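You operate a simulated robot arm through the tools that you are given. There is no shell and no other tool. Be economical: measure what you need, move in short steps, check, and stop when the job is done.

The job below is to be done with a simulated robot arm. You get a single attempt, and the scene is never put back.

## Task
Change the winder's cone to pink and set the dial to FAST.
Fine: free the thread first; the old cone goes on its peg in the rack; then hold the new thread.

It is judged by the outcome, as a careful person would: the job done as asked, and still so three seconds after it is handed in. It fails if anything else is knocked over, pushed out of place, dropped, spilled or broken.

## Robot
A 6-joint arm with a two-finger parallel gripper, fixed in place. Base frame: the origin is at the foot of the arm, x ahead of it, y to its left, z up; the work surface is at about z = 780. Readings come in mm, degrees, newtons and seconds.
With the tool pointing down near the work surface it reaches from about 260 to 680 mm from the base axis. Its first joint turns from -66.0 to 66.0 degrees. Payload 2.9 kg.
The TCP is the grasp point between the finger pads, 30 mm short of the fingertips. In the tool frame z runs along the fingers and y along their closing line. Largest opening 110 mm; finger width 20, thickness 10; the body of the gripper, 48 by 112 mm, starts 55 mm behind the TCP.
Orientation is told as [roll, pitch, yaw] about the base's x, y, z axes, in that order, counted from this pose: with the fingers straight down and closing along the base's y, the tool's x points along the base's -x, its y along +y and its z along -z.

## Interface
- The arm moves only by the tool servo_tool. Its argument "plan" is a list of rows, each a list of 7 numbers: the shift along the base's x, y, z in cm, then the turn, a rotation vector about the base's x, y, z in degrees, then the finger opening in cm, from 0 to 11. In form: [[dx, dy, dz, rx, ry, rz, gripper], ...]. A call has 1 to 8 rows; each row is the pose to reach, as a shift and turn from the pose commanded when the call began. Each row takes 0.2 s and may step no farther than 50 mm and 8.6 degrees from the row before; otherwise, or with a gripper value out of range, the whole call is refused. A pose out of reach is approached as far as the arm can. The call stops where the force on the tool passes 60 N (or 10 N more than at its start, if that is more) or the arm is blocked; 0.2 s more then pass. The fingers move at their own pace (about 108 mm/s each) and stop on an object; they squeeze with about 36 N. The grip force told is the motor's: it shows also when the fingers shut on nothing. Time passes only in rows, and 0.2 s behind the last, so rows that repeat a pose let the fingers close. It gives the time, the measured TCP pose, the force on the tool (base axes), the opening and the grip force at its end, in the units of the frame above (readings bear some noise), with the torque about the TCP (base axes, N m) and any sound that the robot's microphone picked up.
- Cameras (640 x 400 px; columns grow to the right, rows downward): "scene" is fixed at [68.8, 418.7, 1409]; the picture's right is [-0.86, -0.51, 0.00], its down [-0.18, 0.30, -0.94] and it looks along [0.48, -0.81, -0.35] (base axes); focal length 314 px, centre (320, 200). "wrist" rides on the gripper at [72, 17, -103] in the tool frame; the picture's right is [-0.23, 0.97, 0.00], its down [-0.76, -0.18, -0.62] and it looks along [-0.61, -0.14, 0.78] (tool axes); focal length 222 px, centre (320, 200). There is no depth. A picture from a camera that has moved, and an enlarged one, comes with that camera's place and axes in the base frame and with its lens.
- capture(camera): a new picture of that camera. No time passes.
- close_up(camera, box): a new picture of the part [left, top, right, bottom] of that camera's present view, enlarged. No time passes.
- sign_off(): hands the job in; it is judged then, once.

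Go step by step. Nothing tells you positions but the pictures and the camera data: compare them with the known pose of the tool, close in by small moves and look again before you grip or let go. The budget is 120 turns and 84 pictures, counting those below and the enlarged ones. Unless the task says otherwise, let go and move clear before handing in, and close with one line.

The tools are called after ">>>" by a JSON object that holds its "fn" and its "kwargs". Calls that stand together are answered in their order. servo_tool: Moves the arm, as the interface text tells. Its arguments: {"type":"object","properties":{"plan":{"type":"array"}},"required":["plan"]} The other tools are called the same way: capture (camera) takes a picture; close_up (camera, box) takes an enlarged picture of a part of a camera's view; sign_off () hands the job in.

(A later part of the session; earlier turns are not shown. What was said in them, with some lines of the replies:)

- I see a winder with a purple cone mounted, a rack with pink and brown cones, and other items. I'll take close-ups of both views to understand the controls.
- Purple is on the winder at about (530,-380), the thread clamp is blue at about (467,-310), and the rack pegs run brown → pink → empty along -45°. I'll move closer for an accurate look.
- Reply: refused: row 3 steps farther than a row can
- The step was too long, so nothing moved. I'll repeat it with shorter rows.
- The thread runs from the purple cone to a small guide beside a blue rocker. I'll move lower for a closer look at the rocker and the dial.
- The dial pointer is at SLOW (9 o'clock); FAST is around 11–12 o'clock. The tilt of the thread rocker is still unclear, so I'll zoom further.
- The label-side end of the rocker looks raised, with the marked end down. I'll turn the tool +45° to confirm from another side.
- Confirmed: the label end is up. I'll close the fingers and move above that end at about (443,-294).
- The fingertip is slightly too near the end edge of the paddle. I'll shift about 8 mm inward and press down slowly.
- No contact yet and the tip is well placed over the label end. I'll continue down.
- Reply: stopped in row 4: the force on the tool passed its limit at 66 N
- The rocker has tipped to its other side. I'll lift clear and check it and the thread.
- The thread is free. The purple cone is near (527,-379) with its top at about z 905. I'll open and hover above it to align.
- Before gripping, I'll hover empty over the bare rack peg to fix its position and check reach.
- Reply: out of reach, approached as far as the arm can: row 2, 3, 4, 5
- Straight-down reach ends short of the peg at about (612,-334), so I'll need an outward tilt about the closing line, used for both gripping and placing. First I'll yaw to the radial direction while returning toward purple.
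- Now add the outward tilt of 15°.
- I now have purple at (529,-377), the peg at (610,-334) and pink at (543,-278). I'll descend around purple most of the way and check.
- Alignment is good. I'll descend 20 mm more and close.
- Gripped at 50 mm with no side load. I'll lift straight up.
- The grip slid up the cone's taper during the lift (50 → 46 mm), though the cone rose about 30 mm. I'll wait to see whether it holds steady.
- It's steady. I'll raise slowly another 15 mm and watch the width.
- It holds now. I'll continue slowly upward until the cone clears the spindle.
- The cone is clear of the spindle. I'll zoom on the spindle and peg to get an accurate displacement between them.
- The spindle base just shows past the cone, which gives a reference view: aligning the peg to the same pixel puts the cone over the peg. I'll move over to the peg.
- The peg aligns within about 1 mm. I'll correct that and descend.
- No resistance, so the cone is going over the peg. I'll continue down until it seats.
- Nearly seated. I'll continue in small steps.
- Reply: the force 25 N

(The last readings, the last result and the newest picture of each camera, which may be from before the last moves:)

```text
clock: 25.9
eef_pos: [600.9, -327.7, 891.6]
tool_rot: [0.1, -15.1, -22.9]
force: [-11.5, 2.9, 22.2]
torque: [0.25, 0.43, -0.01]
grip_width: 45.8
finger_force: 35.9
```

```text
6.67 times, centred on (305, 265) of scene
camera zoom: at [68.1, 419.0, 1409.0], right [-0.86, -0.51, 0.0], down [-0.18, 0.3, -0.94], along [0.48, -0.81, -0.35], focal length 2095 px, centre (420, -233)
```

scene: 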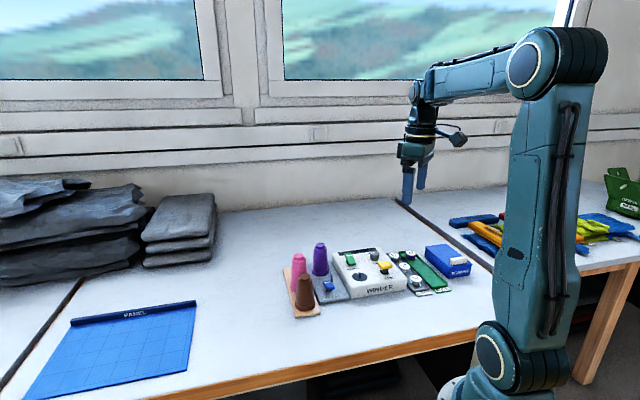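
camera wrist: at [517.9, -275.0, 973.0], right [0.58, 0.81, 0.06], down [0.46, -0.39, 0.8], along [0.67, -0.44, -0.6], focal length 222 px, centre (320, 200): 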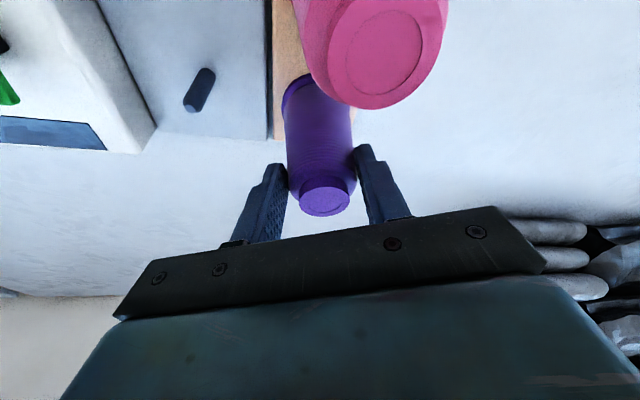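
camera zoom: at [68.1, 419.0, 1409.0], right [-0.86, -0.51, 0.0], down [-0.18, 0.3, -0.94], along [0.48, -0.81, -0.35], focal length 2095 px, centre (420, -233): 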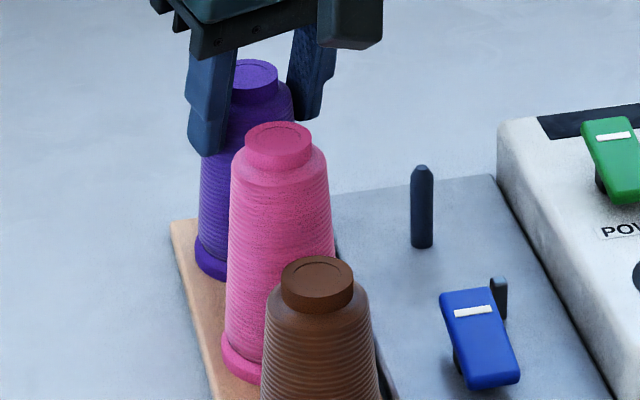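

The cone is seated (22 N upward). I'll relax slightly, open and lift off.

>>> {"fn": "servo_tool", "kwargs": {"plan": [[0, 0, 0.15, 0, 0, 0, 2], [0, 0, 0.15, 0, 0, 0, 6], [0, 0, 0.15, 0, 0, 0, 8], [0, 0, 0.15, 0, 0, 0, 8], [0, 0, 3, 0, 0, 0, 8], [-1, 0.5, 6, 0, 0, 0, 8], [-2, 1, 9, 0, 0, 0, 8]]}}

>>> {"fn": "capture", "kwargs": {"camera": "wrist"}}

>>> {"fn": "close_up", "kwargs": {"camera": "scene", "box": [280, 235, 330, 295]}}

```text
clock: 27.5
eef_pos: [579.8, -319.3, 980.5]
tool_rot: [0.2, -14.9, -22.9]
force: [0.6, 0.0, -0.9]
torque: [0.02, -0.03, -0.03]
grip_width: 79.9
finger_force: 0.1
```

```text
38 pictures are left
camera wrist: at [496.9, -266.8, 1062.0], right [0.58, 0.81, 0.06], down [0.46, -0.39, 0.8], along [0.67, -0.43, -0.6], focal length 222 px, centre (320, 200)
```

wrist: 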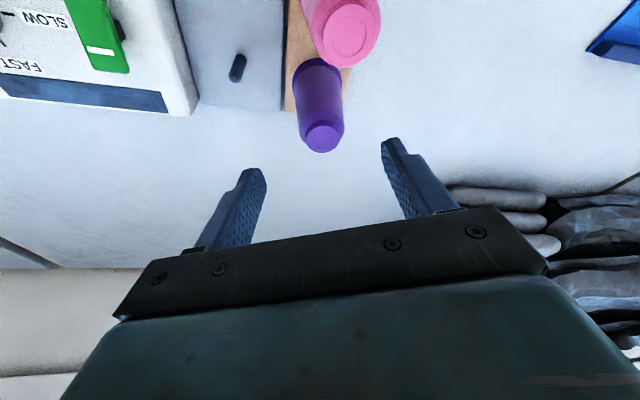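

```text
6.67 times, centred on (305, 265) of scene
camera zoom: at [68.8, 418.7, 1409.0], right [-0.86, -0.51, 0.0], down [-0.18, 0.3, -0.94], along [0.48, -0.81, -0.35], focal length 2095 px, centre (420, -233)
```

zoom: 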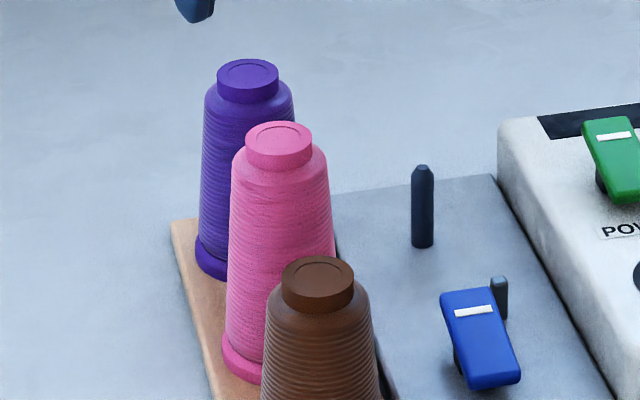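

Purple is on its rack peg. Next I'll hover over the pink cone.

>>> {"fn": "servo_tool", "kwargs": {"plan": [[-2, 2, 0, 0, 0, 0, 11], [-3.7, 3.9, 0, 0, 0, 0, 11], [-3.7, 3.9, 0, 0, 0, 0, 11]]}}

>>> {"fn": "capture", "kwargs": {"camera": "wrist"}}

```text
clock: 28.3
eef_pos: [542.8, -281.3, 980.8]
tool_rot: [0.1, -14.9, -22.9]
force: [-0.1, 0.1, -0.1]
torque: [-0.01, 0.01, 0.01]
grip_width: 110.0
finger_force: 0.2
```

```text
36 pictures are left
camera wrist: at [459.9, -228.1, 1061.5], right [0.58, 0.81, 0.06], down [0.46, -0.39, 0.8], along [0.67, -0.44, -0.6], focal length 222 px, centre (320, 200)
```

wrist: 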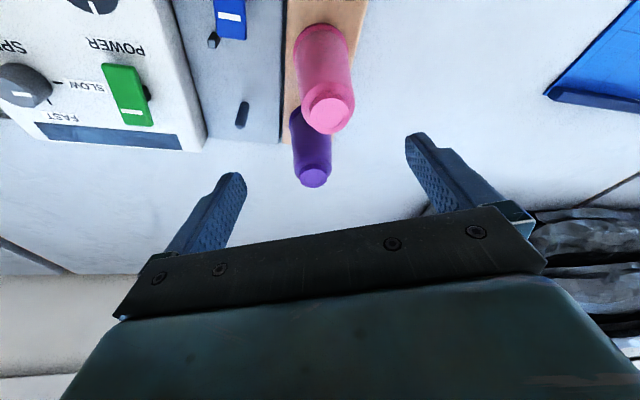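

Pink needs about a 9 mm lateral correction. I'll shift, descend partway and look.

>>> {"fn": "servo_tool", "kwargs": {"plan": [[0.1, 0.9, -1, 0, 0, 0, 11], [0.1, 0.9, -4, 0, 0, 0, 11], [0.1, 0.9, -7, 0, 0, 0, 11], [0.1, 0.9, -9.2, 0, 0, 0, 11], [0.1, 0.9, -9.2, 0, 0, 0, 11]]}}

>>> {"fn": "capture", "kwargs": {"camera": "wrist"}}

>>> {"fn": "close_up", "kwargs": {"camera": "scene", "box": [260, 215, 340, 295]}}

```text
clock: 29.5
eef_pos: [545.5, -271.1, 888.1]
tool_rot: [0.1, -14.9, -22.9]
force: [-0.9, -0.2, 0.0]
torque: [-0.02, 0.02, -0.02]
grip_width: 110.2
finger_force: 0.0
```

```text
35 pictures are left
camera wrist: at [461.7, -218.3, 968.4], right [0.58, 0.81, 0.06], down [0.46, -0.39, 0.8], along [0.67, -0.44, -0.6], focal length 222 px, centre (320, 200)
```

wrist: 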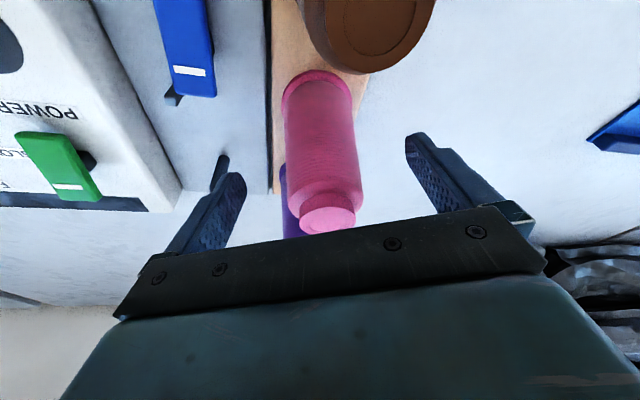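

```text
5.00 times, centred on (300, 255) of scene
camera zoom: at [68.8, 418.7, 1409.0], right [-0.86, -0.51, 0.0], down [-0.18, 0.3, -0.94], along [0.48, -0.81, -0.35], focal length 1572 px, centre (420, -75)
```

zoom: 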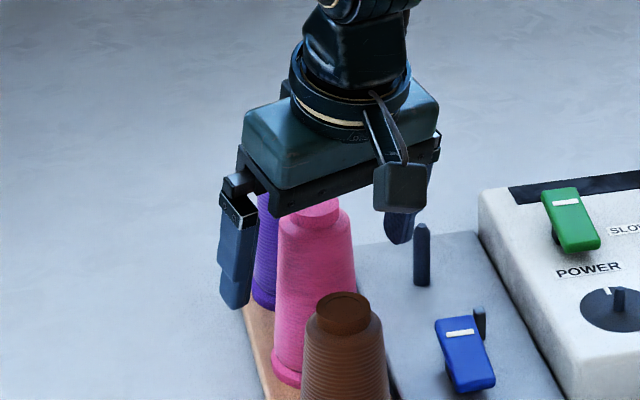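

Well aligned. I'll nudge about 1 mm, lower slightly and close.

>>> {"fn": "servo_tool", "kwargs": {"plan": [[0.05, 0.1, -0.6, 0, 0, 0, 11], [0.05, 0.1, -0.6, 0, 0, 0, 7], [0.05, 0.1, -0.6, 0, 0, 0, 4], [0.05, 0.1, -0.6, 0, 0, 0, 2], [0.05, 0.1, -0.6, 0, 0, 0, 2], [0.05, 0.1, -0.6, 0, 0, 0, 2]]}}

>>> {"fn": "capture", "kwargs": {"camera": "wrist"}}

```text
clock: 30.9
eef_pos: [546.6, -269.7, 882.9]
tool_rot: [0.1, -14.9, -22.9]
force: [0.6, -1.5, 0.0]
torque: [-0.02, 0.01, 0.0]
grip_width: 49.0
finger_force: 36.5
```

```text
33 pictures are left
camera wrist: at [462.8, -216.7, 962.8], right [0.58, 0.81, 0.06], down [0.46, -0.39, 0.8], along [0.67, -0.44, -0.6], focal length 222 px, centre (320, 200)
```

wrist: 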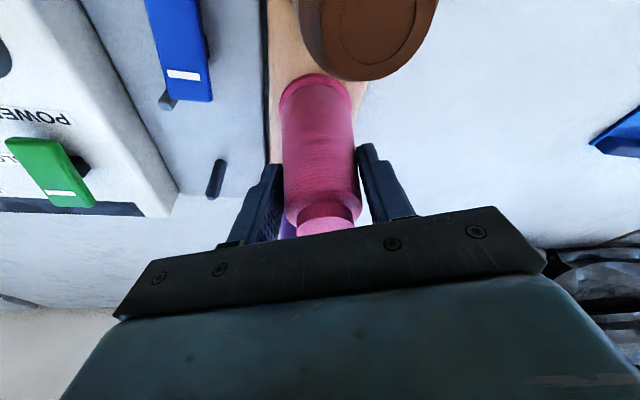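

Gripped at 49 mm. I'll lift slowly.

>>> {"fn": "servo_tool", "kwargs": {"plan": [[0, 0, 0.2, 0, 0, 0, 2], [0, 0, 0.5, 0, 0, 0, 2], [0, 0, 0.8, 0, 0, 0, 2], [0, 0, 1.1, 0, 0, 0, 2], [0, 0, 1.5, 0, 0, 0, 2], [0, 0, 1.9, 0, 0, 0, 2], [0, 0, 2.3, 0, 0, 0, 2], [0, 0, 2.7, 0, 0, 0, 2]]}}

>>> {"fn": "close_up", "kwargs": {"camera": "scene", "box": [260, 215, 340, 295]}}

```text
clock: 32.7
eef_pos: [545.9, -268.9, 907.8]
tool_rot: [0.3, -15.0, -23.0]
force: [-0.1, 0.3, -2.0]
torque: [0.0, 0.0, -0.02]
grip_width: 49.0
finger_force: 35.6
```

```text
5.00 times, centred on (300, 255) of scene
camera zoom: at [68.8, 418.7, 1409.0], right [-0.86, -0.51, 0.0], down [-0.18, 0.3, -0.94], along [0.48, -0.81, -0.35], focal length 1572 px, centre (420, -75)
```

zoom: 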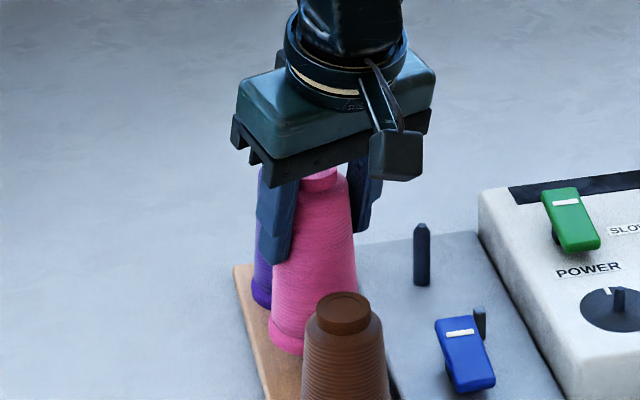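

No slip this time. I'll continue lifting to full clearance.

>>> {"fn": "servo_tool", "kwargs": {"plan": [[0, 0, 0.6, 0, 0, 0, 2], [0, 0, 1.3, 0, 0, 0, 2], [0, 0, 2.1, 0, 0, 0, 2], [0, 0, 3, 0, 0, 0, 2], [0, 0, 4, 0, 0, 0, 2], [0, 0, 5, 0, 0, 0, 2], [0, 0, 6, 0, 0, 0, 2], [0, 0, 6.5, 0, 0, 0, 2]]}}

>>> {"fn": "capture", "kwargs": {"camera": "wrist"}}

>>> {"fn": "close_up", "kwargs": {"camera": "wrist", "box": [280, 40, 420, 130]}}

```text
clock: 34.5
eef_pos: [543.7, -269.1, 972.8]
tool_rot: [0.2, -14.9, -22.9]
force: [-0.2, 0.4, -1.4]
torque: [0.0, 0.01, 0.01]
grip_width: 49.2
finger_force: 35.9
```

```text
31 pictures are left
camera wrist: at [461.7, -215.9, 1054.8], right [0.58, 0.81, 0.06], down [0.46, -0.39, 0.8], along [0.67, -0.44, -0.6], focal length 222 px, centre (320, 200)
```

wrist: 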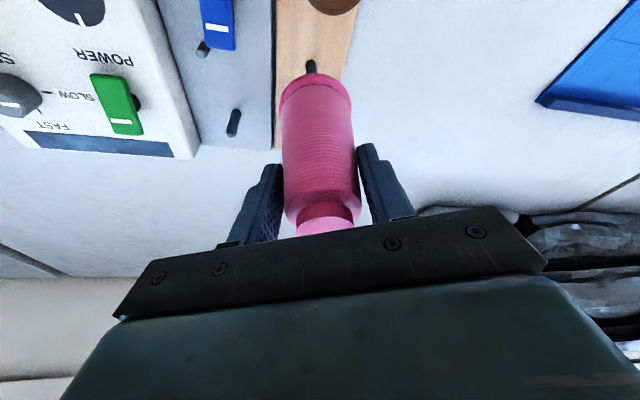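

```text
4.44 times, centred on (350, 85) of wrist
camera zoom: at [461.7, -215.9, 1054.8], right [0.58, 0.81, 0.06], down [0.46, -0.39, 0.8], along [0.67, -0.44, -0.6], focal length 987 px, centre (187, 711)
```

zoom: 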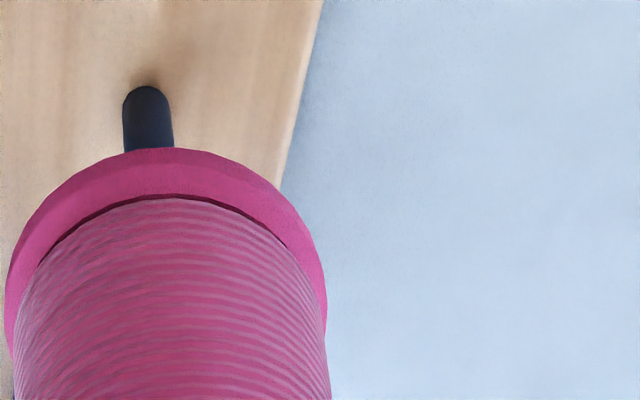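

Pink is clear, and I have its reference view (peg base at zoom pixel 146,87). I'll move over the winder spindle.

>>> {"fn": "servo_tool", "kwargs": {"plan": [[-0.3, -3, 0, 0, 0, 0, 2], [-0.6, -6.5, 0, 0, 0, 0, 2], [-1, -9.5, 0, 0, 0, 0, 2], [-1, -10.95, 0, 0, 0, 0, 2], [-1, -10.95, 0, 0, 0, 0, 2], [-1, -10.95, 0, 0, 0, 0, 2]]}}

>>> {"fn": "close_up", "kwargs": {"camera": "wrist", "box": [280, 40, 420, 130]}}

```text
clock: 35.9
eef_pos: [535.6, -377.9, 972.6]
tool_rot: [0.2, -14.9, -22.9]
force: [0.1, -0.5, -2.0]
torque: [-0.01, 0.0, 0.04]
grip_width: 49.0
finger_force: 35.4
```

```text
4.44 times, centred on (350, 85) of wrist
camera zoom: at [452.0, -325.3, 1053.9], right [0.58, 0.81, 0.06], down [0.46, -0.39, 0.8], along [0.67, -0.44, -0.6], focal length 987 px, centre (187, 711)
```

zoom: 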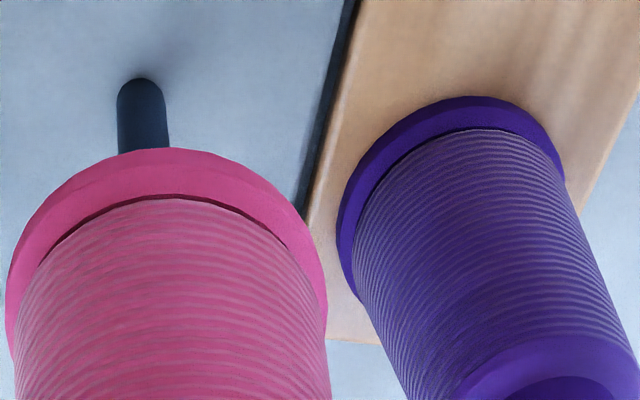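

Off by about 2 mm. I'll correct it and descend toward the spindle.

>>> {"fn": "servo_tool", "kwargs": {"plan": [[-0.25, -0.05, 0, 0, 0, 0, 2], [-0.25, -0.05, -1, 0, 0, 0, 2], [-0.25, -0.05, -2, 0, 0, 0, 2], [-0.25, -0.05, -3, 0, 0, 0, 2], [-0.25, -0.05, -3, 0, 0, 0, 2]]}}

>>> {"fn": "close_up", "kwargs": {"camera": "scene", "box": [295, 220, 345, 280]}}

>>> {"fn": "close_up", "kwargs": {"camera": "wrist", "box": [280, 40, 420, 130]}}

```text
clock: 37.1
eef_pos: [532.5, -378.5, 942.0]
tool_rot: [0.1, -14.9, -22.8]
force: [0.6, 0.6, -1.7]
torque: [-0.03, 0.04, 0.01]
grip_width: 49.1
finger_force: 35.4
```

```text
6.67 times, centred on (320, 250) of scene
camera zoom: at [68.8, 418.7, 1409.0], right [-0.86, -0.51, 0.0], down [-0.18, 0.3, -0.94], along [0.48, -0.81, -0.35], focal length 2095 px, centre (320, -133)
```

zoom: 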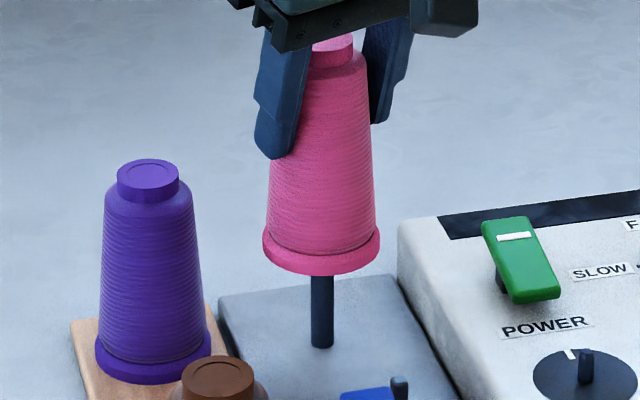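

```text
4.44 times, centred on (350, 85) of wrist
camera zoom: at [450.2, -325.5, 1023.2], right [0.58, 0.81, 0.06], down [0.46, -0.39, 0.8], along [0.67, -0.44, -0.6], focal length 987 px, centre (187, 711)
```

zoom: 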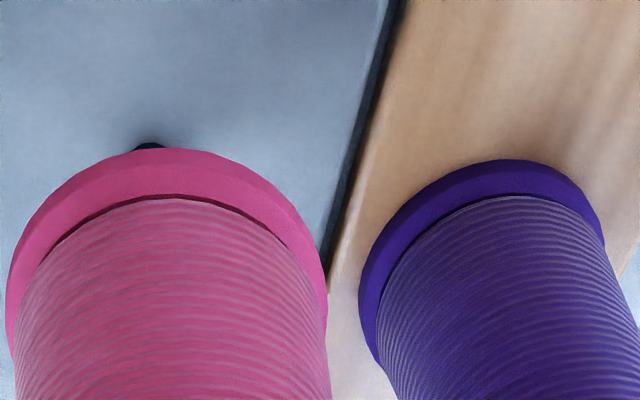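

The scene view shows the cone centred over the spindle. I'll lower further.

>>> {"fn": "servo_tool", "kwargs": {"plan": [[0, 0, -0.7, 0, 0, 0, 2], [0, 0, -1.4, 0, 0, 0, 2], [0, 0, -2.1, 0, 0, 0, 2], [0, 0, -2.8, 0, 0, 0, 2], [0, 0, -3.5, 0, 0, 0, 2], [0, 0, -4.2, 0, 0, 0, 2], [0, 0, -4.8, 0, 0, 0, 2]]}}

>>> {"fn": "close_up", "kwargs": {"camera": "scene", "box": [295, 220, 345, 280]}}

```text
clock: 38.7
eef_pos: [532.1, -377.8, 894.1]
tool_rot: [0.2, -14.9, -22.7]
force: [0.0, -0.3, -0.5]
torque: [0.0, 0.01, 0.0]
grip_width: 48.8
finger_force: 35.6
```

```text
6.67 times, centred on (320, 250) of scene
camera zoom: at [68.8, 418.7, 1409.0], right [-0.86, -0.51, 0.0], down [-0.18, 0.3, -0.94], along [0.48, -0.81, -0.35], focal length 2095 px, centre (320, -133)
```

zoom: 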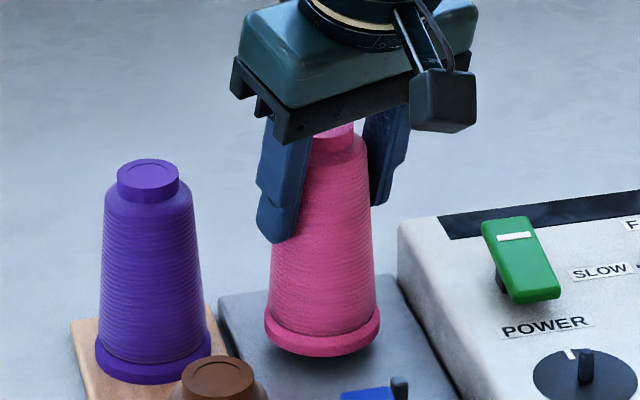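

The cone is on the spindle and nearly seated. I'll take the last few millimetres until contact.

>>> {"fn": "servo_tool", "kwargs": {"plan": [[0, 0, -0.4, 0, 0, 0, 2], [0, 0, -0.7, 0, 0, 0, 2], [0, 0, -0.9, 0, 0, 0, 2], [0, 0, -0.9, 0, 0, 0, 2]]}}

```text
clock: 39.7
eef_pos: [532.7, -377.9, 887.0]
tool_rot: [0.2, -14.8, -22.9]
force: [0.0, 0.0, -2.2]
torque: [0.01, 0.02, 0.02]
grip_width: 49.0
finger_force: 35.8
```

>>> {"fn": "servo_tool", "kwargs": {"plan": [[0, 0, -0.2, 0, 0, 0, 2], [0, 0, -0.4, 0, 0, 0, 2], [0, 0, -0.6, 0, 0, 0, 2], [0, 0, -0.6, 0, 0, 0, 2]]}}

>>> {"fn": "close_up", "kwargs": {"camera": "scene", "box": [295, 220, 345, 280]}}

```text
clock: 40.7
eef_pos: [533.9, -378.0, 883.8]
tool_rot: [0.1, -15.2, -22.9]
force: [-11.1, 7.0, 28.4]
torque: [0.06, 0.89, -0.14]
grip_width: 48.8
finger_force: 35.9
```

```text
6.67 times, centred on (320, 250) of scene
camera zoom: at [68.1, 419.2, 1408.9], right [-0.86, -0.51, 0.0], down [-0.18, 0.3, -0.94], along [0.48, -0.81, -0.35], focal length 2095 px, centre (320, -133)
```

zoom: 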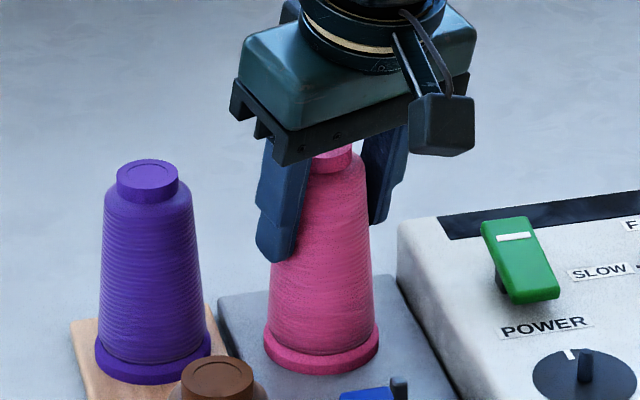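

Seated firmly. I'll relax, open and lift clear.

>>> {"fn": "servo_tool", "kwargs": {"plan": [[0, 0, 0.25, 0, 0, 0, 2], [0, 0, 0.25, 0, 0, 0, 6], [0, 0, 0.25, 0, 0, 0, 9], [0, 0, 0.25, 0, 0, 0, 9], [0, 0, 3, 0, 0, 0, 9], [-1, 0.5, 6, 0, 0, 0, 9], [-2, 1, 9, 0, 0, 0, 9], [-3, 2, 12, 0, 0, 0, 9]]}}

>>> {"fn": "capture", "kwargs": {"camera": "wrist"}}

>>> {"fn": "close_up", "kwargs": {"camera": "scene", "box": [275, 225, 365, 315]}}

```text
clock: 42.5
eef_pos: [502.3, -358.6, 1001.5]
tool_rot: [0.2, -14.8, -22.9]
force: [0.1, -0.1, 0.2]
torque: [0.03, 0.01, -0.02]
grip_width: 90.0
finger_force: 0.0
```

```text
24 pictures are left
camera wrist: at [420.5, -306.1, 1082.7], right [0.58, 0.81, 0.06], down [0.46, -0.39, 0.8], along [0.67, -0.44, -0.6], focal length 222 px, centre (320, 200)
```

wrist: 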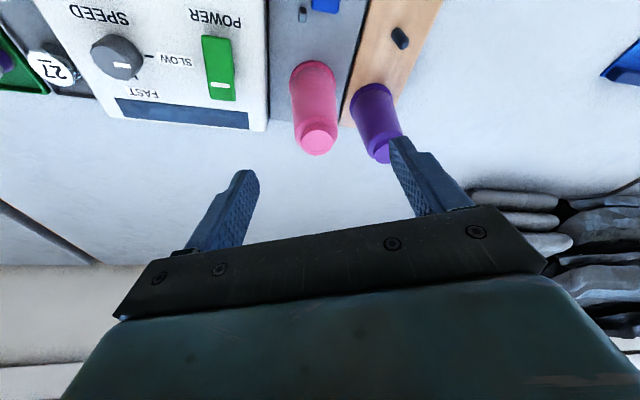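

```text
4.44 times, centred on (320, 270) of scene
camera zoom: at [68.8, 418.7, 1409.0], right [-0.86, -0.51, 0.0], down [-0.18, 0.3, -0.94], along [0.48, -0.81, -0.35], focal length 1397 px, centre (320, -111)
```

zoom: 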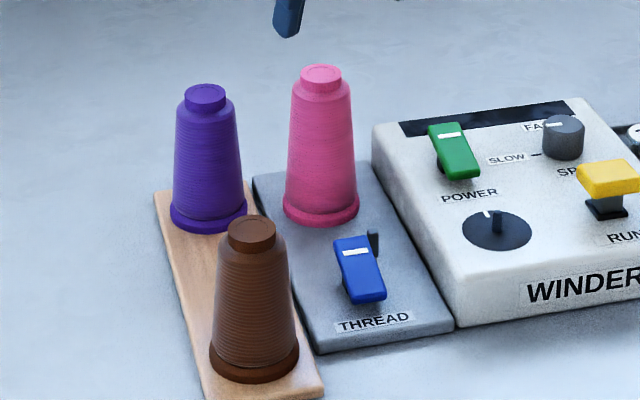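

Pink is on the winder. Next I'll press the marked (now raised) end of the rocker to hold the new thread. I'll level the tool, close the fingers and move over.

>>> {"fn": "servo_tool", "kwargs": {"plan": [[-1.5, 1, 0, 2.9, 6.9, 0, 9], [-4, 2, 0, 5.9, 13.8, 0, 5], [-5, 2.5, 0, 5.9, 13.8, 0, 0], [-5, 2.5, 0, 5.9, 13.8, 0, 0]]}}

>>> {"fn": "servo_tool", "kwargs": {"plan": [[0, 0, -2, 0, 0, -8, 0], [0, 0, -4, 0, 0, -16, 0], [0.5, 0.5, -6, 0, 0, -22, 0], [1.2, 1, -8, 0, 0, -22, 0], [1.2, 1, -8, 0, 0, -22, 0]]}}

>>> {"fn": "capture", "kwargs": {"camera": "wrist"}}

```text
clock: 43.5
eef_pos: [452.4, -334.7, 1000.6]
tool_rot: [0.2, 0.2, -22.9]
force: [0.0, -1.1, 0.7]
torque: [0.02, -0.02, 0.02]
grip_width: 0.0
finger_force: 36.3
```

```text
clock: 44.7
eef_pos: [466.0, -323.9, 917.4]
tool_rot: [0.1, -0.1, -44.9]
force: [-0.5, 0.7, 0.0]
torque: [0.01, 0.05, 0.0]
grip_width: 0.0
finger_force: 36.1
```

```text
22 pictures are left
camera wrist: at [426.7, -261.4, 1021.6], right [0.85, 0.53, 0.0], down [0.41, -0.67, 0.62], along [0.33, -0.53, -0.78], focal length 222 px, centre (320, 200)
```

wrist: 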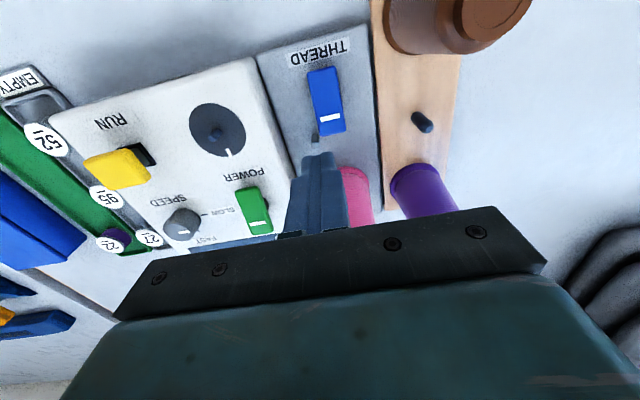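

The marked end is near (472,-315), with the post to its side. I'll move over it and down to just above.

>>> {"fn": "servo_tool", "kwargs": {"plan": [[0.75, 1.0, 0, 0, 0, 0, 0], [0.75, 1.0, -2.5, 0, 0, 0, 0], [0.75, 1.0, -5, 0, 0, 0, 0], [0.75, 1.0, -5, 0, 0, 0, 0]]}}

>>> {"fn": "close_up", "kwargs": {"camera": "scene", "box": [318, 255, 368, 300]}}

>>> {"fn": "close_up", "kwargs": {"camera": "wrist", "box": [260, 90, 380, 190]}}

```text
clock: 45.7
eef_pos: [472.2, -315.5, 868.0]
tool_rot: [0.2, 0.1, -45.0]
force: [0.4, 0.4, 0.5]
torque: [-0.01, -0.02, -0.03]
grip_width: 0.1
finger_force: 35.8
```

```text
8.89 times, centred on (343, 278) of scene
camera zoom: at [68.8, 418.7, 1409.0], right [-0.86, -0.51, 0.0], down [-0.18, 0.3, -0.94], along [0.48, -0.81, -0.35], focal length 2794 px, centre (116, -489)
```

zoom: 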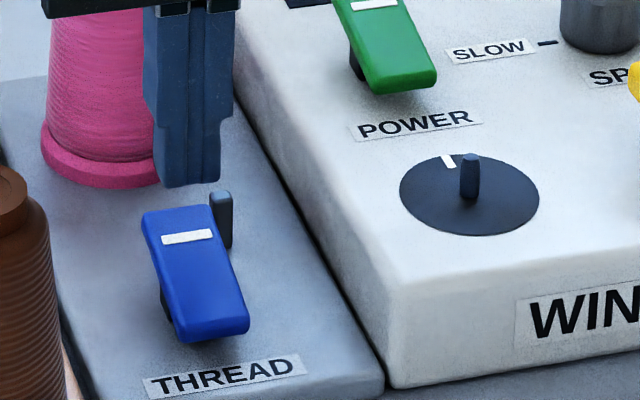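

```text
4.00 times, centred on (320, 140) of wrist
camera zoom: at [432.5, -252.6, 972.0], right [0.85, 0.53, 0.0], down [0.41, -0.67, 0.62], along [0.33, -0.53, -0.78], focal length 888 px, centre (320, 440)
```

zoom: 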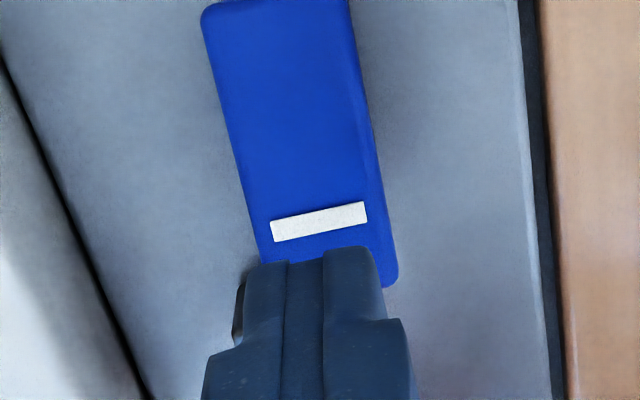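

The tip would land right at the end edge. I'll shift about 8 mm toward the paddle centre and slightly away from the post, then press.

>>> {"fn": "servo_tool", "kwargs": {"plan": [[-0.5, 0.65, 0, 0, 0, 0, 0], [-0.5, 0.65, -0.8, 0, 0, 0, 0], [-0.5, 0.65, -1.4, 0, 0, 0, 0], [-0.5, 0.65, -1.9, 0, 0, 0, 0], [-0.5, 0.65, -2.3, 0, 0, 0, 0]]}}

>>> {"fn": "close_up", "kwargs": {"camera": "scene", "box": [318, 255, 368, 300]}}

```text
clock: 46.9
eef_pos: [466.3, -308.1, 847.0]
tool_rot: [0.1, 0.0, -44.9]
force: [0.1, 0.7, -0.6]
torque: [0.03, 0.03, 0.01]
grip_width: 0.0
finger_force: 36.4
```

```text
8.89 times, centred on (343, 278) of scene
camera zoom: at [68.8, 418.7, 1409.0], right [-0.86, -0.51, 0.0], down [-0.18, 0.3, -0.94], along [0.48, -0.81, -0.35], focal length 2794 px, centre (116, -489)
```

zoom: 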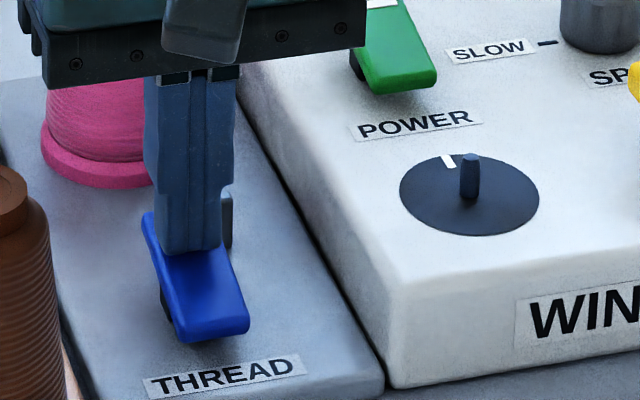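

The tip is now over nearly the middle. I'll raise a bit, move back out 8 mm and press.

>>> {"fn": "servo_tool", "kwargs": {"plan": [[0, 0, 0.8, 0, 0, 0, 0], [0.6, -0.5, 0.8, 0, 0, 0, 0], [0.6, -0.5, 0.3, 0, 0, 0, 0], [0.6, -0.5, -0.1, 0, 0, 0, 0], [0.6, -0.5, -0.4, 0, 0, 0, 0], [0.6, -0.5, -0.7, 0, 0, 0, 0], [0.6, -0.5, -1.0, 0, 0, 0, 0], [0.6, -0.5, -1.2, 0, 0, 0, 0]]}}

>>> {"fn": "close_up", "kwargs": {"camera": "scene", "box": [318, 255, 368, 300]}}

```text
clock: 48.7
eef_pos: [475.2, -314.4, 841.4]
tool_rot: [0.3, -0.7, -45.0]
force: [-9.3, 1.5, 55.4]
torque: [0.4, 0.62, 0.03]
grip_width: 0.0
finger_force: 36.2
```

```text
8.89 times, centred on (343, 278) of scene
camera zoom: at [67.7, 419.3, 1408.9], right [-0.86, -0.51, 0.0], down [-0.18, 0.3, -0.94], along [0.48, -0.81, -0.35], focal length 2794 px, centre (116, -489)
```

zoom: 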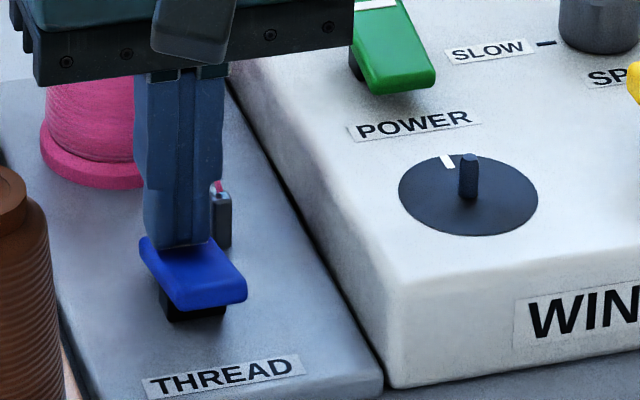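

The rocker flipped and pink thread now shows at the post. I'll lift and go look at the dial.

>>> {"fn": "servo_tool", "kwargs": {"plan": [[0, 0, 2, 0, 0, 0, 0], [0, 0, 6, 0, 0, 0, 0], [-1.5, -1.5, 10, 0, 0, 0, 0], [-4, -4, 12, 0, 0, 0, 0], [-6.5, -7, 13, 0, 0, 0, 0], [-8, -9, 13, 0, 0, 0, 6], [-8, -9, 13, 0, 0, 0, 6]]}}

>>> {"fn": "capture", "kwargs": {"camera": "wrist"}}

>>> {"fn": "close_up", "kwargs": {"camera": "scene", "box": [285, 235, 365, 305]}}

```text
clock: 50.3
eef_pos: [393.7, -403.8, 965.2]
tool_rot: [0.2, 0.1, -44.9]
force: [-0.6, -0.4, 0.6]
torque: [0.0, -0.03, 0.02]
grip_width: 60.1
finger_force: 0.0
```

```text
17 pictures are left
camera wrist: at [353.4, -340.1, 1068.5], right [0.85, 0.53, 0.0], down [0.41, -0.67, 0.62], along [0.33, -0.53, -0.78], focal length 222 px, centre (320, 200)
```

wrist: 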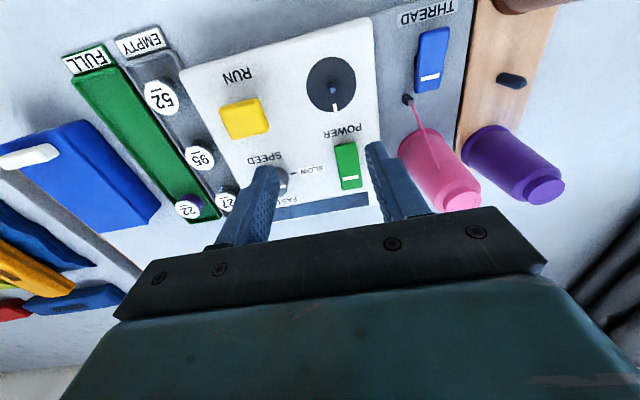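

```text
5.71 times, centred on (325, 270) of scene
camera zoom: at [68.8, 418.7, 1409.0], right [-0.86, -0.51, 0.0], down [-0.18, 0.3, -0.94], along [0.48, -0.81, -0.35], focal length 1796 px, centre (291, -200)
```

zoom: 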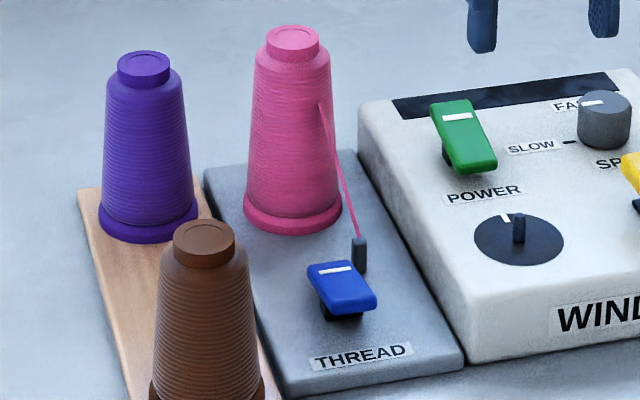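

The pink thread is held by the clamp. I'll move above the dial to measure the FAST tick.

>>> {"fn": "servo_tool", "kwargs": {"plan": [[-0.2, -3, 0, 0, 0, 0, 8], [-0.4, -5.5, 0, 0, 0, 0, 8], [-0.4, -7, 0, 0, 0, 0, 8], [-0.4, -7, 0, 0, 0, 0, 8]]}}

>>> {"fn": "close_up", "kwargs": {"camera": "wrist", "box": [230, 60, 390, 180]}}

```text
clock: 51.3
eef_pos: [387.8, -473.8, 965.2]
tool_rot: [0.3, 0.1, -44.9]
force: [0.6, -0.3, -0.2]
torque: [0.01, 0.03, 0.0]
grip_width: 80.1
finger_force: 0.1
```

```text
3.33 times, centred on (310, 120) of wrist
camera zoom: at [347.9, -410.2, 1069.7], right [0.85, 0.53, 0.0], down [0.41, -0.67, 0.62], along [0.33, -0.53, -0.78], focal length 740 px, centre (353, 467)
```

zoom: 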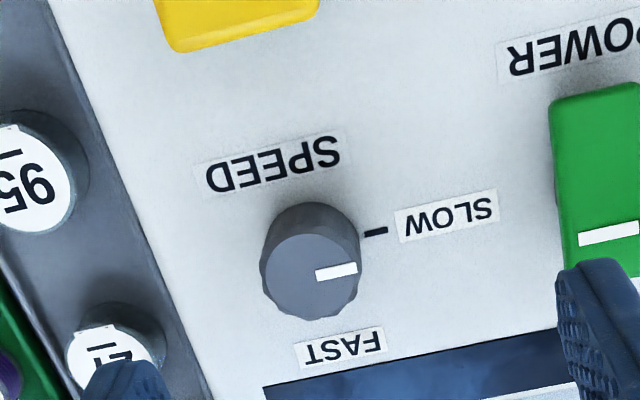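

The FAST tick is hidden behind the knob from here. I'll move sideways toward the cones for a view of it.

>>> {"fn": "servo_tool", "kwargs": {"plan": [[3, 2.5, 0, 0, 0, 0, 8], [6, 5, 0, 0, 0, 0, 8], [9, 6, 0, 0, 0, 0, 8], [11, 6, 0, 0, 0, 0, 8], [11, 6, 0, 0, 0, 0, 8]]}}

>>> {"fn": "capture", "kwargs": {"camera": "wrist"}}

```text
clock: 52.5
eef_pos: [499.2, -410.6, 966.5]
tool_rot: [0.1, 0.1, -44.9]
force: [0.2, -0.1, 0.2]
torque: [0.02, 0.01, 0.01]
grip_width: 80.2
finger_force: 0.0
```

```text
14 pictures are left
camera wrist: at [459.2, -348.1, 1070.0], right [0.85, 0.53, 0.0], down [0.41, -0.67, 0.62], along [0.33, -0.53, -0.78], focal length 222 px, centre (320, 200)
```

wrist: 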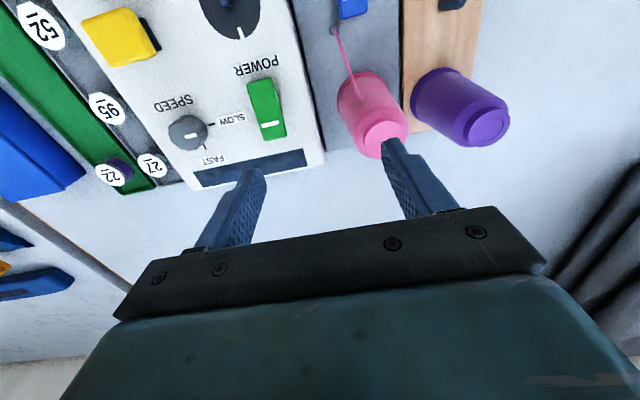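

>>> {"fn": "close_up", "kwargs": {"camera": "wrist", "box": [140, 85, 260, 185]}}

```text
4.00 times, centred on (200, 135) of wrist
camera zoom: at [459.2, -348.1, 1070.0], right [0.85, 0.53, 0.0], down [0.41, -0.67, 0.62], along [0.33, -0.53, -0.78], focal length 888 px, centre (800, 460)
```

zoom: 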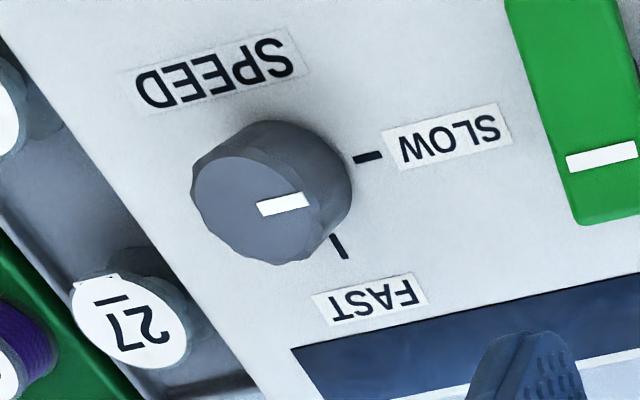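

The ticks are exactly 90° apart: FAST is a 90° clockwise turn, with the dial centre at about (388,-502) and the panel at z≈825. I'll go above it with yaw 0, ready to turn clockwise.

>>> {"fn": "servo_tool", "kwargs": {"plan": [[-2, -1.6, 0, 0, 0, 6, 8], [-4, -3.2, 0, 0, 0, 12, 8], [-6, -5, 0, 0, 0, 18, 8], [-8, -6.6, 0, 0, 0, 25, 8], [-10, -8.3, 0, 0, 0, 32, 6], [-11.1, -9.2, -1, 0, 0, 39, 6], [-11.1, -9.2, -3, 0, 0, 45, 6], [-11.1, -9.2, -5, 0, 0, 45, 6]]}}

>>> {"fn": "capture", "kwargs": {"camera": "wrist"}}

>>> {"fn": "close_up", "kwargs": {"camera": "scene", "box": [340, 225, 420, 295]}}

```text
clock: 54.3
eef_pos: [386.0, -504.8, 913.3]
tool_rot: [0.3, 0.1, -0.1]
force: [0.3, -0.5, 0.5]
torque: [0.0, -0.03, 0.0]
grip_width: 59.9
finger_force: 0.0
```

```text
12 pictures are left
camera wrist: at [313.4, -488.2, 1018.1], right [0.22, 0.97, 0.0], down [0.76, -0.18, 0.62], along [0.61, -0.14, -0.78], focal length 222 px, centre (320, 200)
```

wrist: 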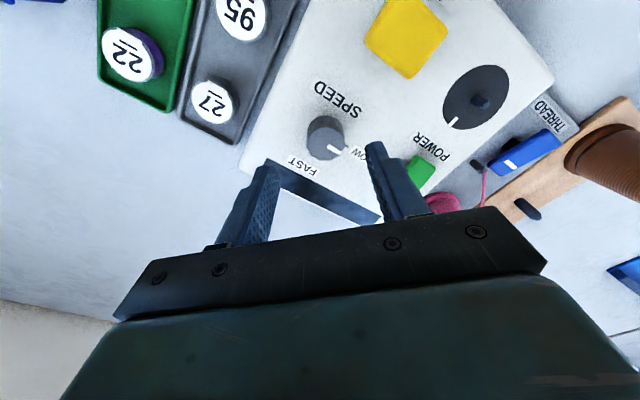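

```text
5.71 times, centred on (380, 260) of scene
camera zoom: at [68.8, 418.7, 1409.0], right [-0.86, -0.51, 0.0], down [-0.18, 0.3, -0.94], along [0.48, -0.81, -0.35], focal length 1796 px, centre (-23, -143)
```

zoom: 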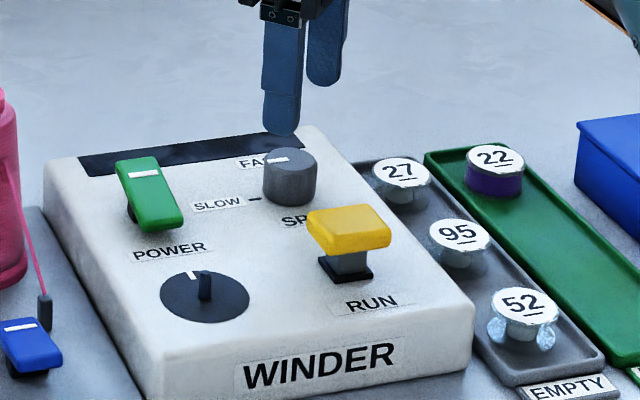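

The knob is near (390,-501). I'll adjust and descend around it, fingers just above the panel.

>>> {"fn": "servo_tool", "kwargs": {"plan": [[0.35, 0.4, -1, 0, 0, 0, 6], [0.35, 0.4, -2.5, 0, 0, 0, 6], [0.35, 0.4, -4, 0, 0, 0, 6], [0.35, 0.4, -4.6, 0, 0, 0, 6], [0.35, 0.4, -4.6, 0, 0, 0, 6]]}}

>>> {"fn": "capture", "kwargs": {"camera": "wrist"}}

>>> {"fn": "close_up", "kwargs": {"camera": "scene", "box": [340, 225, 420, 295]}}

```text
clock: 55.5
eef_pos: [390.7, -501.0, 868.7]
tool_rot: [0.2, 0.1, 0.1]
force: [0.5, 0.2, 0.0]
torque: [0.04, 0.01, -0.01]
grip_width: 59.8
finger_force: 0.2
```

```text
10 pictures are left
camera wrist: at [318.9, -483.9, 972.9], right [0.23, 0.97, 0.0], down [0.76, -0.18, 0.62], along [0.61, -0.14, -0.78], focal length 222 px, centre (320, 200)
```

wrist: 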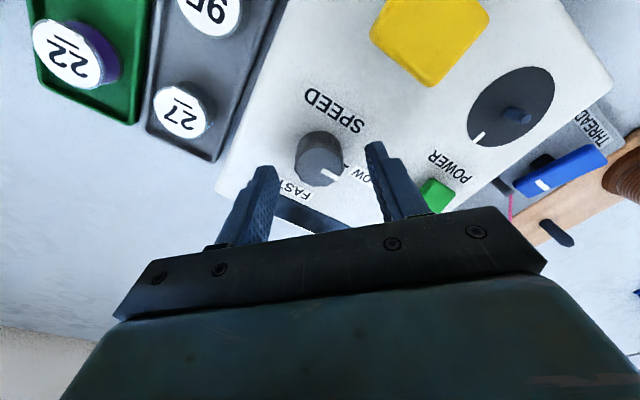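

```text
5.71 times, centred on (380, 260) of scene
camera zoom: at [68.8, 418.7, 1409.0], right [-0.86, -0.51, 0.0], down [-0.18, 0.3, -0.94], along [0.48, -0.81, -0.35], focal length 1796 px, centre (-23, -143)
```

zoom: 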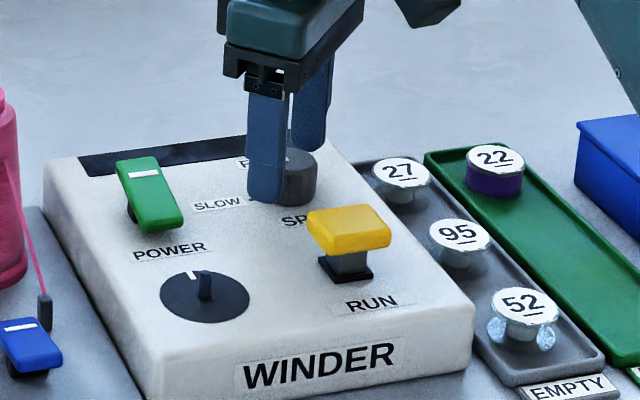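

Aligned. I'll go down 7 mm, close on the knob and check.

>>> {"fn": "servo_tool", "kwargs": {"plan": [[0.1, 0, -0.4, 0, 0, 0, 6], [0.1, 0, -0.7, 0, 0, 0, 6], [0.1, 0, -0.7, 0, 0, 0, 4.5], [0.1, 0, -0.7, 0, 0, 0, 3], [0.1, 0, -0.7, 0, 0, 0, 2], [0.1, 0, -0.7, 0, 0, 0, 2], [0.1, 0, -0.7, 0, 0, 0, 2]]}}

>>> {"fn": "close_up", "kwargs": {"camera": "wrist", "box": [240, 110, 400, 220]}}

```text
clock: 57.1
eef_pos: [392.4, -500.9, 862.3]
tool_rot: [0.3, 0.1, 0.1]
force: [-0.1, 3.8, 1.1]
torque: [-0.26, 0.14, 0.01]
grip_width: 30.6
finger_force: 45.0
```

```text
3.64 times, centred on (320, 165) of wrist
camera zoom: at [319.7, -483.9, 966.2], right [0.23, 0.97, 0.0], down [0.76, -0.18, 0.62], along [0.61, -0.14, -0.78], focal length 808 px, centre (320, 327)
```

zoom: 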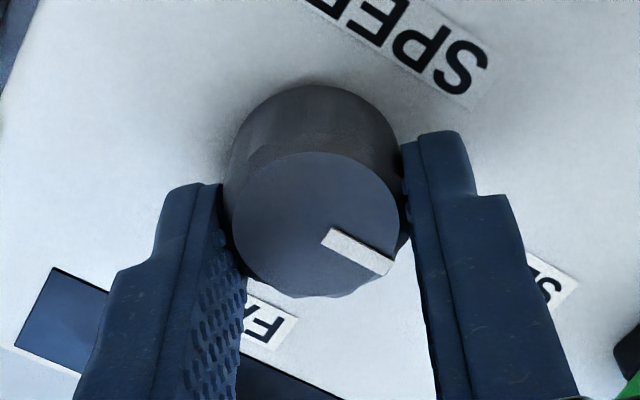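

The knob is gripped at 30.6 mm. I'll start the clockwise turn.

>>> {"fn": "servo_tool", "kwargs": {"plan": [[0, 0, 0, 0, 0, -6, 2], [0, 0, 0, 0, 0, -12, 2], [0, 0, 0, 0, 0, -18, 2], [0, 0, 0, 0, 0, -24, 2], [0, 0, 0, 0, 0, -30, 2]]}}

>>> {"fn": "close_up", "kwargs": {"camera": "wrist", "box": [240, 110, 400, 220]}}

```text
clock: 58.3
eef_pos: [391.9, -502.1, 862.5]
tool_rot: [0.1, 0.0, -30.3]
force: [-3.9, -9.1, 3.5]
torque: [-0.43, 0.49, 0.02]
grip_width: 30.7
finger_force: 45.1
```

```text
3.64 times, centred on (320, 165) of wrist
camera zoom: at [337.3, -450.9, 966.0], right [0.69, 0.73, 0.0], down [0.57, -0.54, 0.62], along [0.45, -0.43, -0.78], focal length 808 px, centre (320, 327)
```

zoom: 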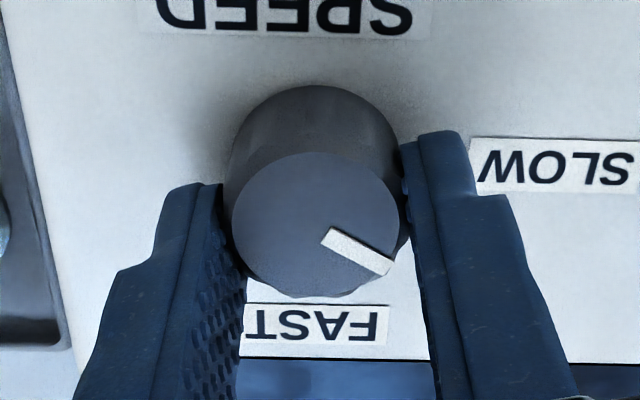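

The knob turns with the grip, no slip. I'll finish the remaining 59° with a 1 mm recentring.

>>> {"fn": "servo_tool", "kwargs": {"plan": [[0, -0.1, 0, 0, 0, -7.5, 2], [0, -0.1, 0, 0, 0, -15, 2], [0, -0.1, 0, 0, 0, -22.5, 2], [0, -0.1, 0, 0, 0, -30, 2], [0, -0.1, 0, 0, 0, -37.5, 2], [0, -0.1, 0, 0, 0, -45, 2], [0, -0.1, 0, 0, 0, -52.5, 2], [0, -0.1, 0, 0, 0, -59, 2]]}}

>>> {"fn": "close_up", "kwargs": {"camera": "wrist", "box": [240, 110, 400, 220]}}

```text
clock: 60.1
eef_pos: [388.8, -503.1, 861.8]
tool_rot: [0.1, 0.2, -89.5]
force: [-22.1, -14.0, 7.9]
torque: [-1.15, 0.45, 0.06]
grip_width: 30.7
finger_force: 44.8
```

```text
3.64 times, centred on (320, 165) of wrist
camera zoom: at [404.9, -431.0, 966.1], right [0.98, -0.22, 0.0], down [-0.17, -0.76, 0.62], along [-0.13, -0.61, -0.78], focal length 808 px, centre (320, 327)
```

zoom: 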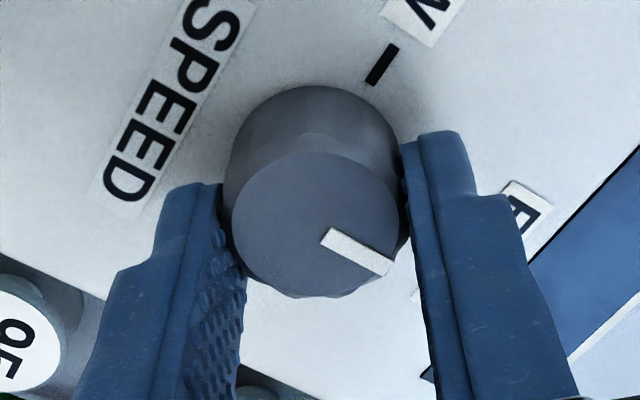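

The turn is done. I'll relieve the side load, open and lift off vertically.

>>> {"fn": "servo_tool", "kwargs": {"plan": [[-0.2, -0.1, 0, 0, 0, 0, 2], [-0.3, -0.15, 0, 0, 0, 0, 2], [-0.3, -0.15, 0, 0, 0, 0, 4], [-0.3, -0.15, 0, 0, 0, 0, 5], [-0.3, -0.15, 1, 0, 0, 0, 5], [-0.3, -0.15, 4, 0, 0, 0, 5], [-0.3, -0.15, 8, 0, 0, 0, 5], [-0.3, 2, 12, 0, 0, 0, 5]]}}

>>> {"fn": "capture", "kwargs": {"camera": "scene"}}

>>> {"fn": "close_up", "kwargs": {"camera": "wrist", "box": [200, 60, 440, 220]}}

```text
clock: 61.9
eef_pos: [389.7, -480.3, 982.7]
tool_rot: [0.2, 0.0, -89.1]
force: [0.1, 0.1, -0.5]
torque: [-0.03, -0.01, 0.0]
grip_width: 49.9
finger_force: 0.0
```

```text
5 pictures are left
```

scene: 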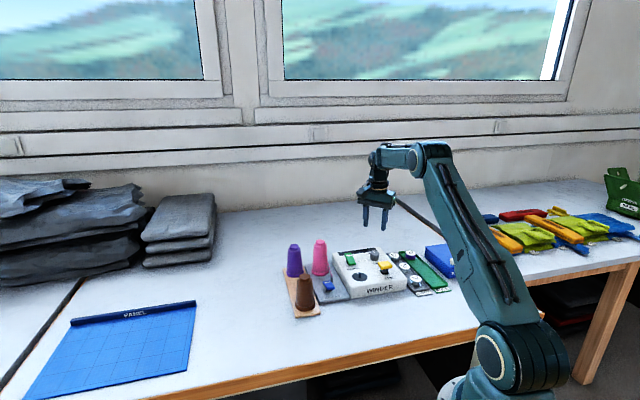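

```text
2.50 times, centred on (320, 140) of wrist
camera zoom: at [404.8, -407.6, 1085.7], right [0.98, -0.21, 0.0], down [-0.17, -0.77, 0.62], along [-0.13, -0.61, -0.78], focal length 555 px, centre (320, 350)
```

zoom: 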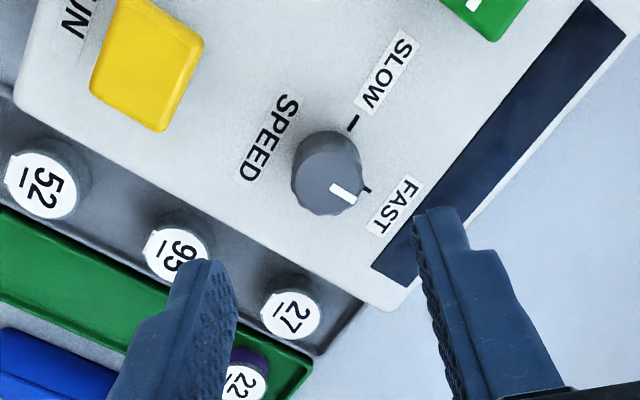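

The scene is tidy and the pointer is near FAST. I'll zoom in for a precise angle check.

>>> {"fn": "close_up", "kwargs": {"camera": "wrist", "box": [295, 100, 365, 155]}}

```text
7.27 times, centred on (330, 128) of wrist
camera zoom: at [404.8, -407.6, 1085.7], right [0.98, -0.21, 0.0], down [-0.17, -0.77, 0.62], along [-0.13, -0.61, -0.78], focal length 1615 px, centre (247, 727)
```

zoom: 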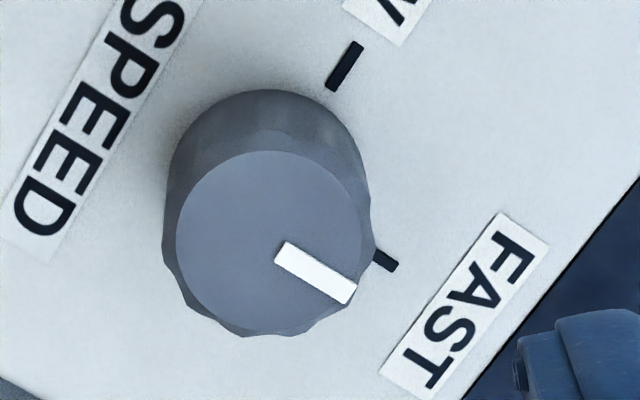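

The pointer is parallel to the FAST tick. One last look at the whole setup.

>>> {"fn": "close_up", "kwargs": {"camera": "scene", "box": [270, 220, 490, 340]}}

```text
2.91 times, centred on (380, 280) of scene
camera zoom: at [68.8, 418.7, 1409.0], right [-0.86, -0.51, 0.0], down [-0.18, 0.3, -0.94], along [0.48, -0.81, -0.35], focal length 914 px, centre (146, -33)
```

zoom: 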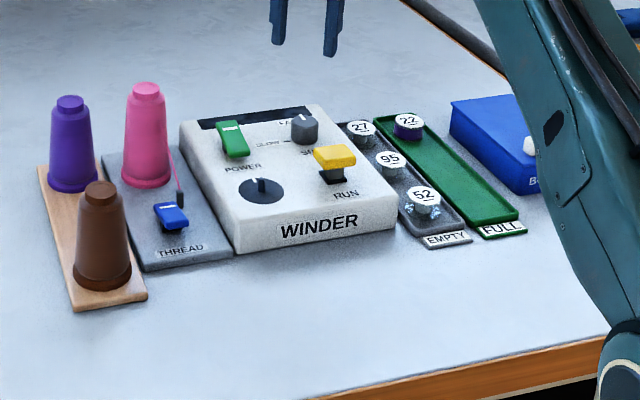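

Pink is on the winder with its thread held, purple is on its rack peg, the dial is at FAST, and nothing else has moved. The arm is clear, so I'm handing in.

>>> {"fn": "sign_off", "kwargs": {}}

```text
The job is handed in.
```

The winder now has the pink cone with its thread held, the purple cone is on its peg in the rack, and the dial is set to FAST.
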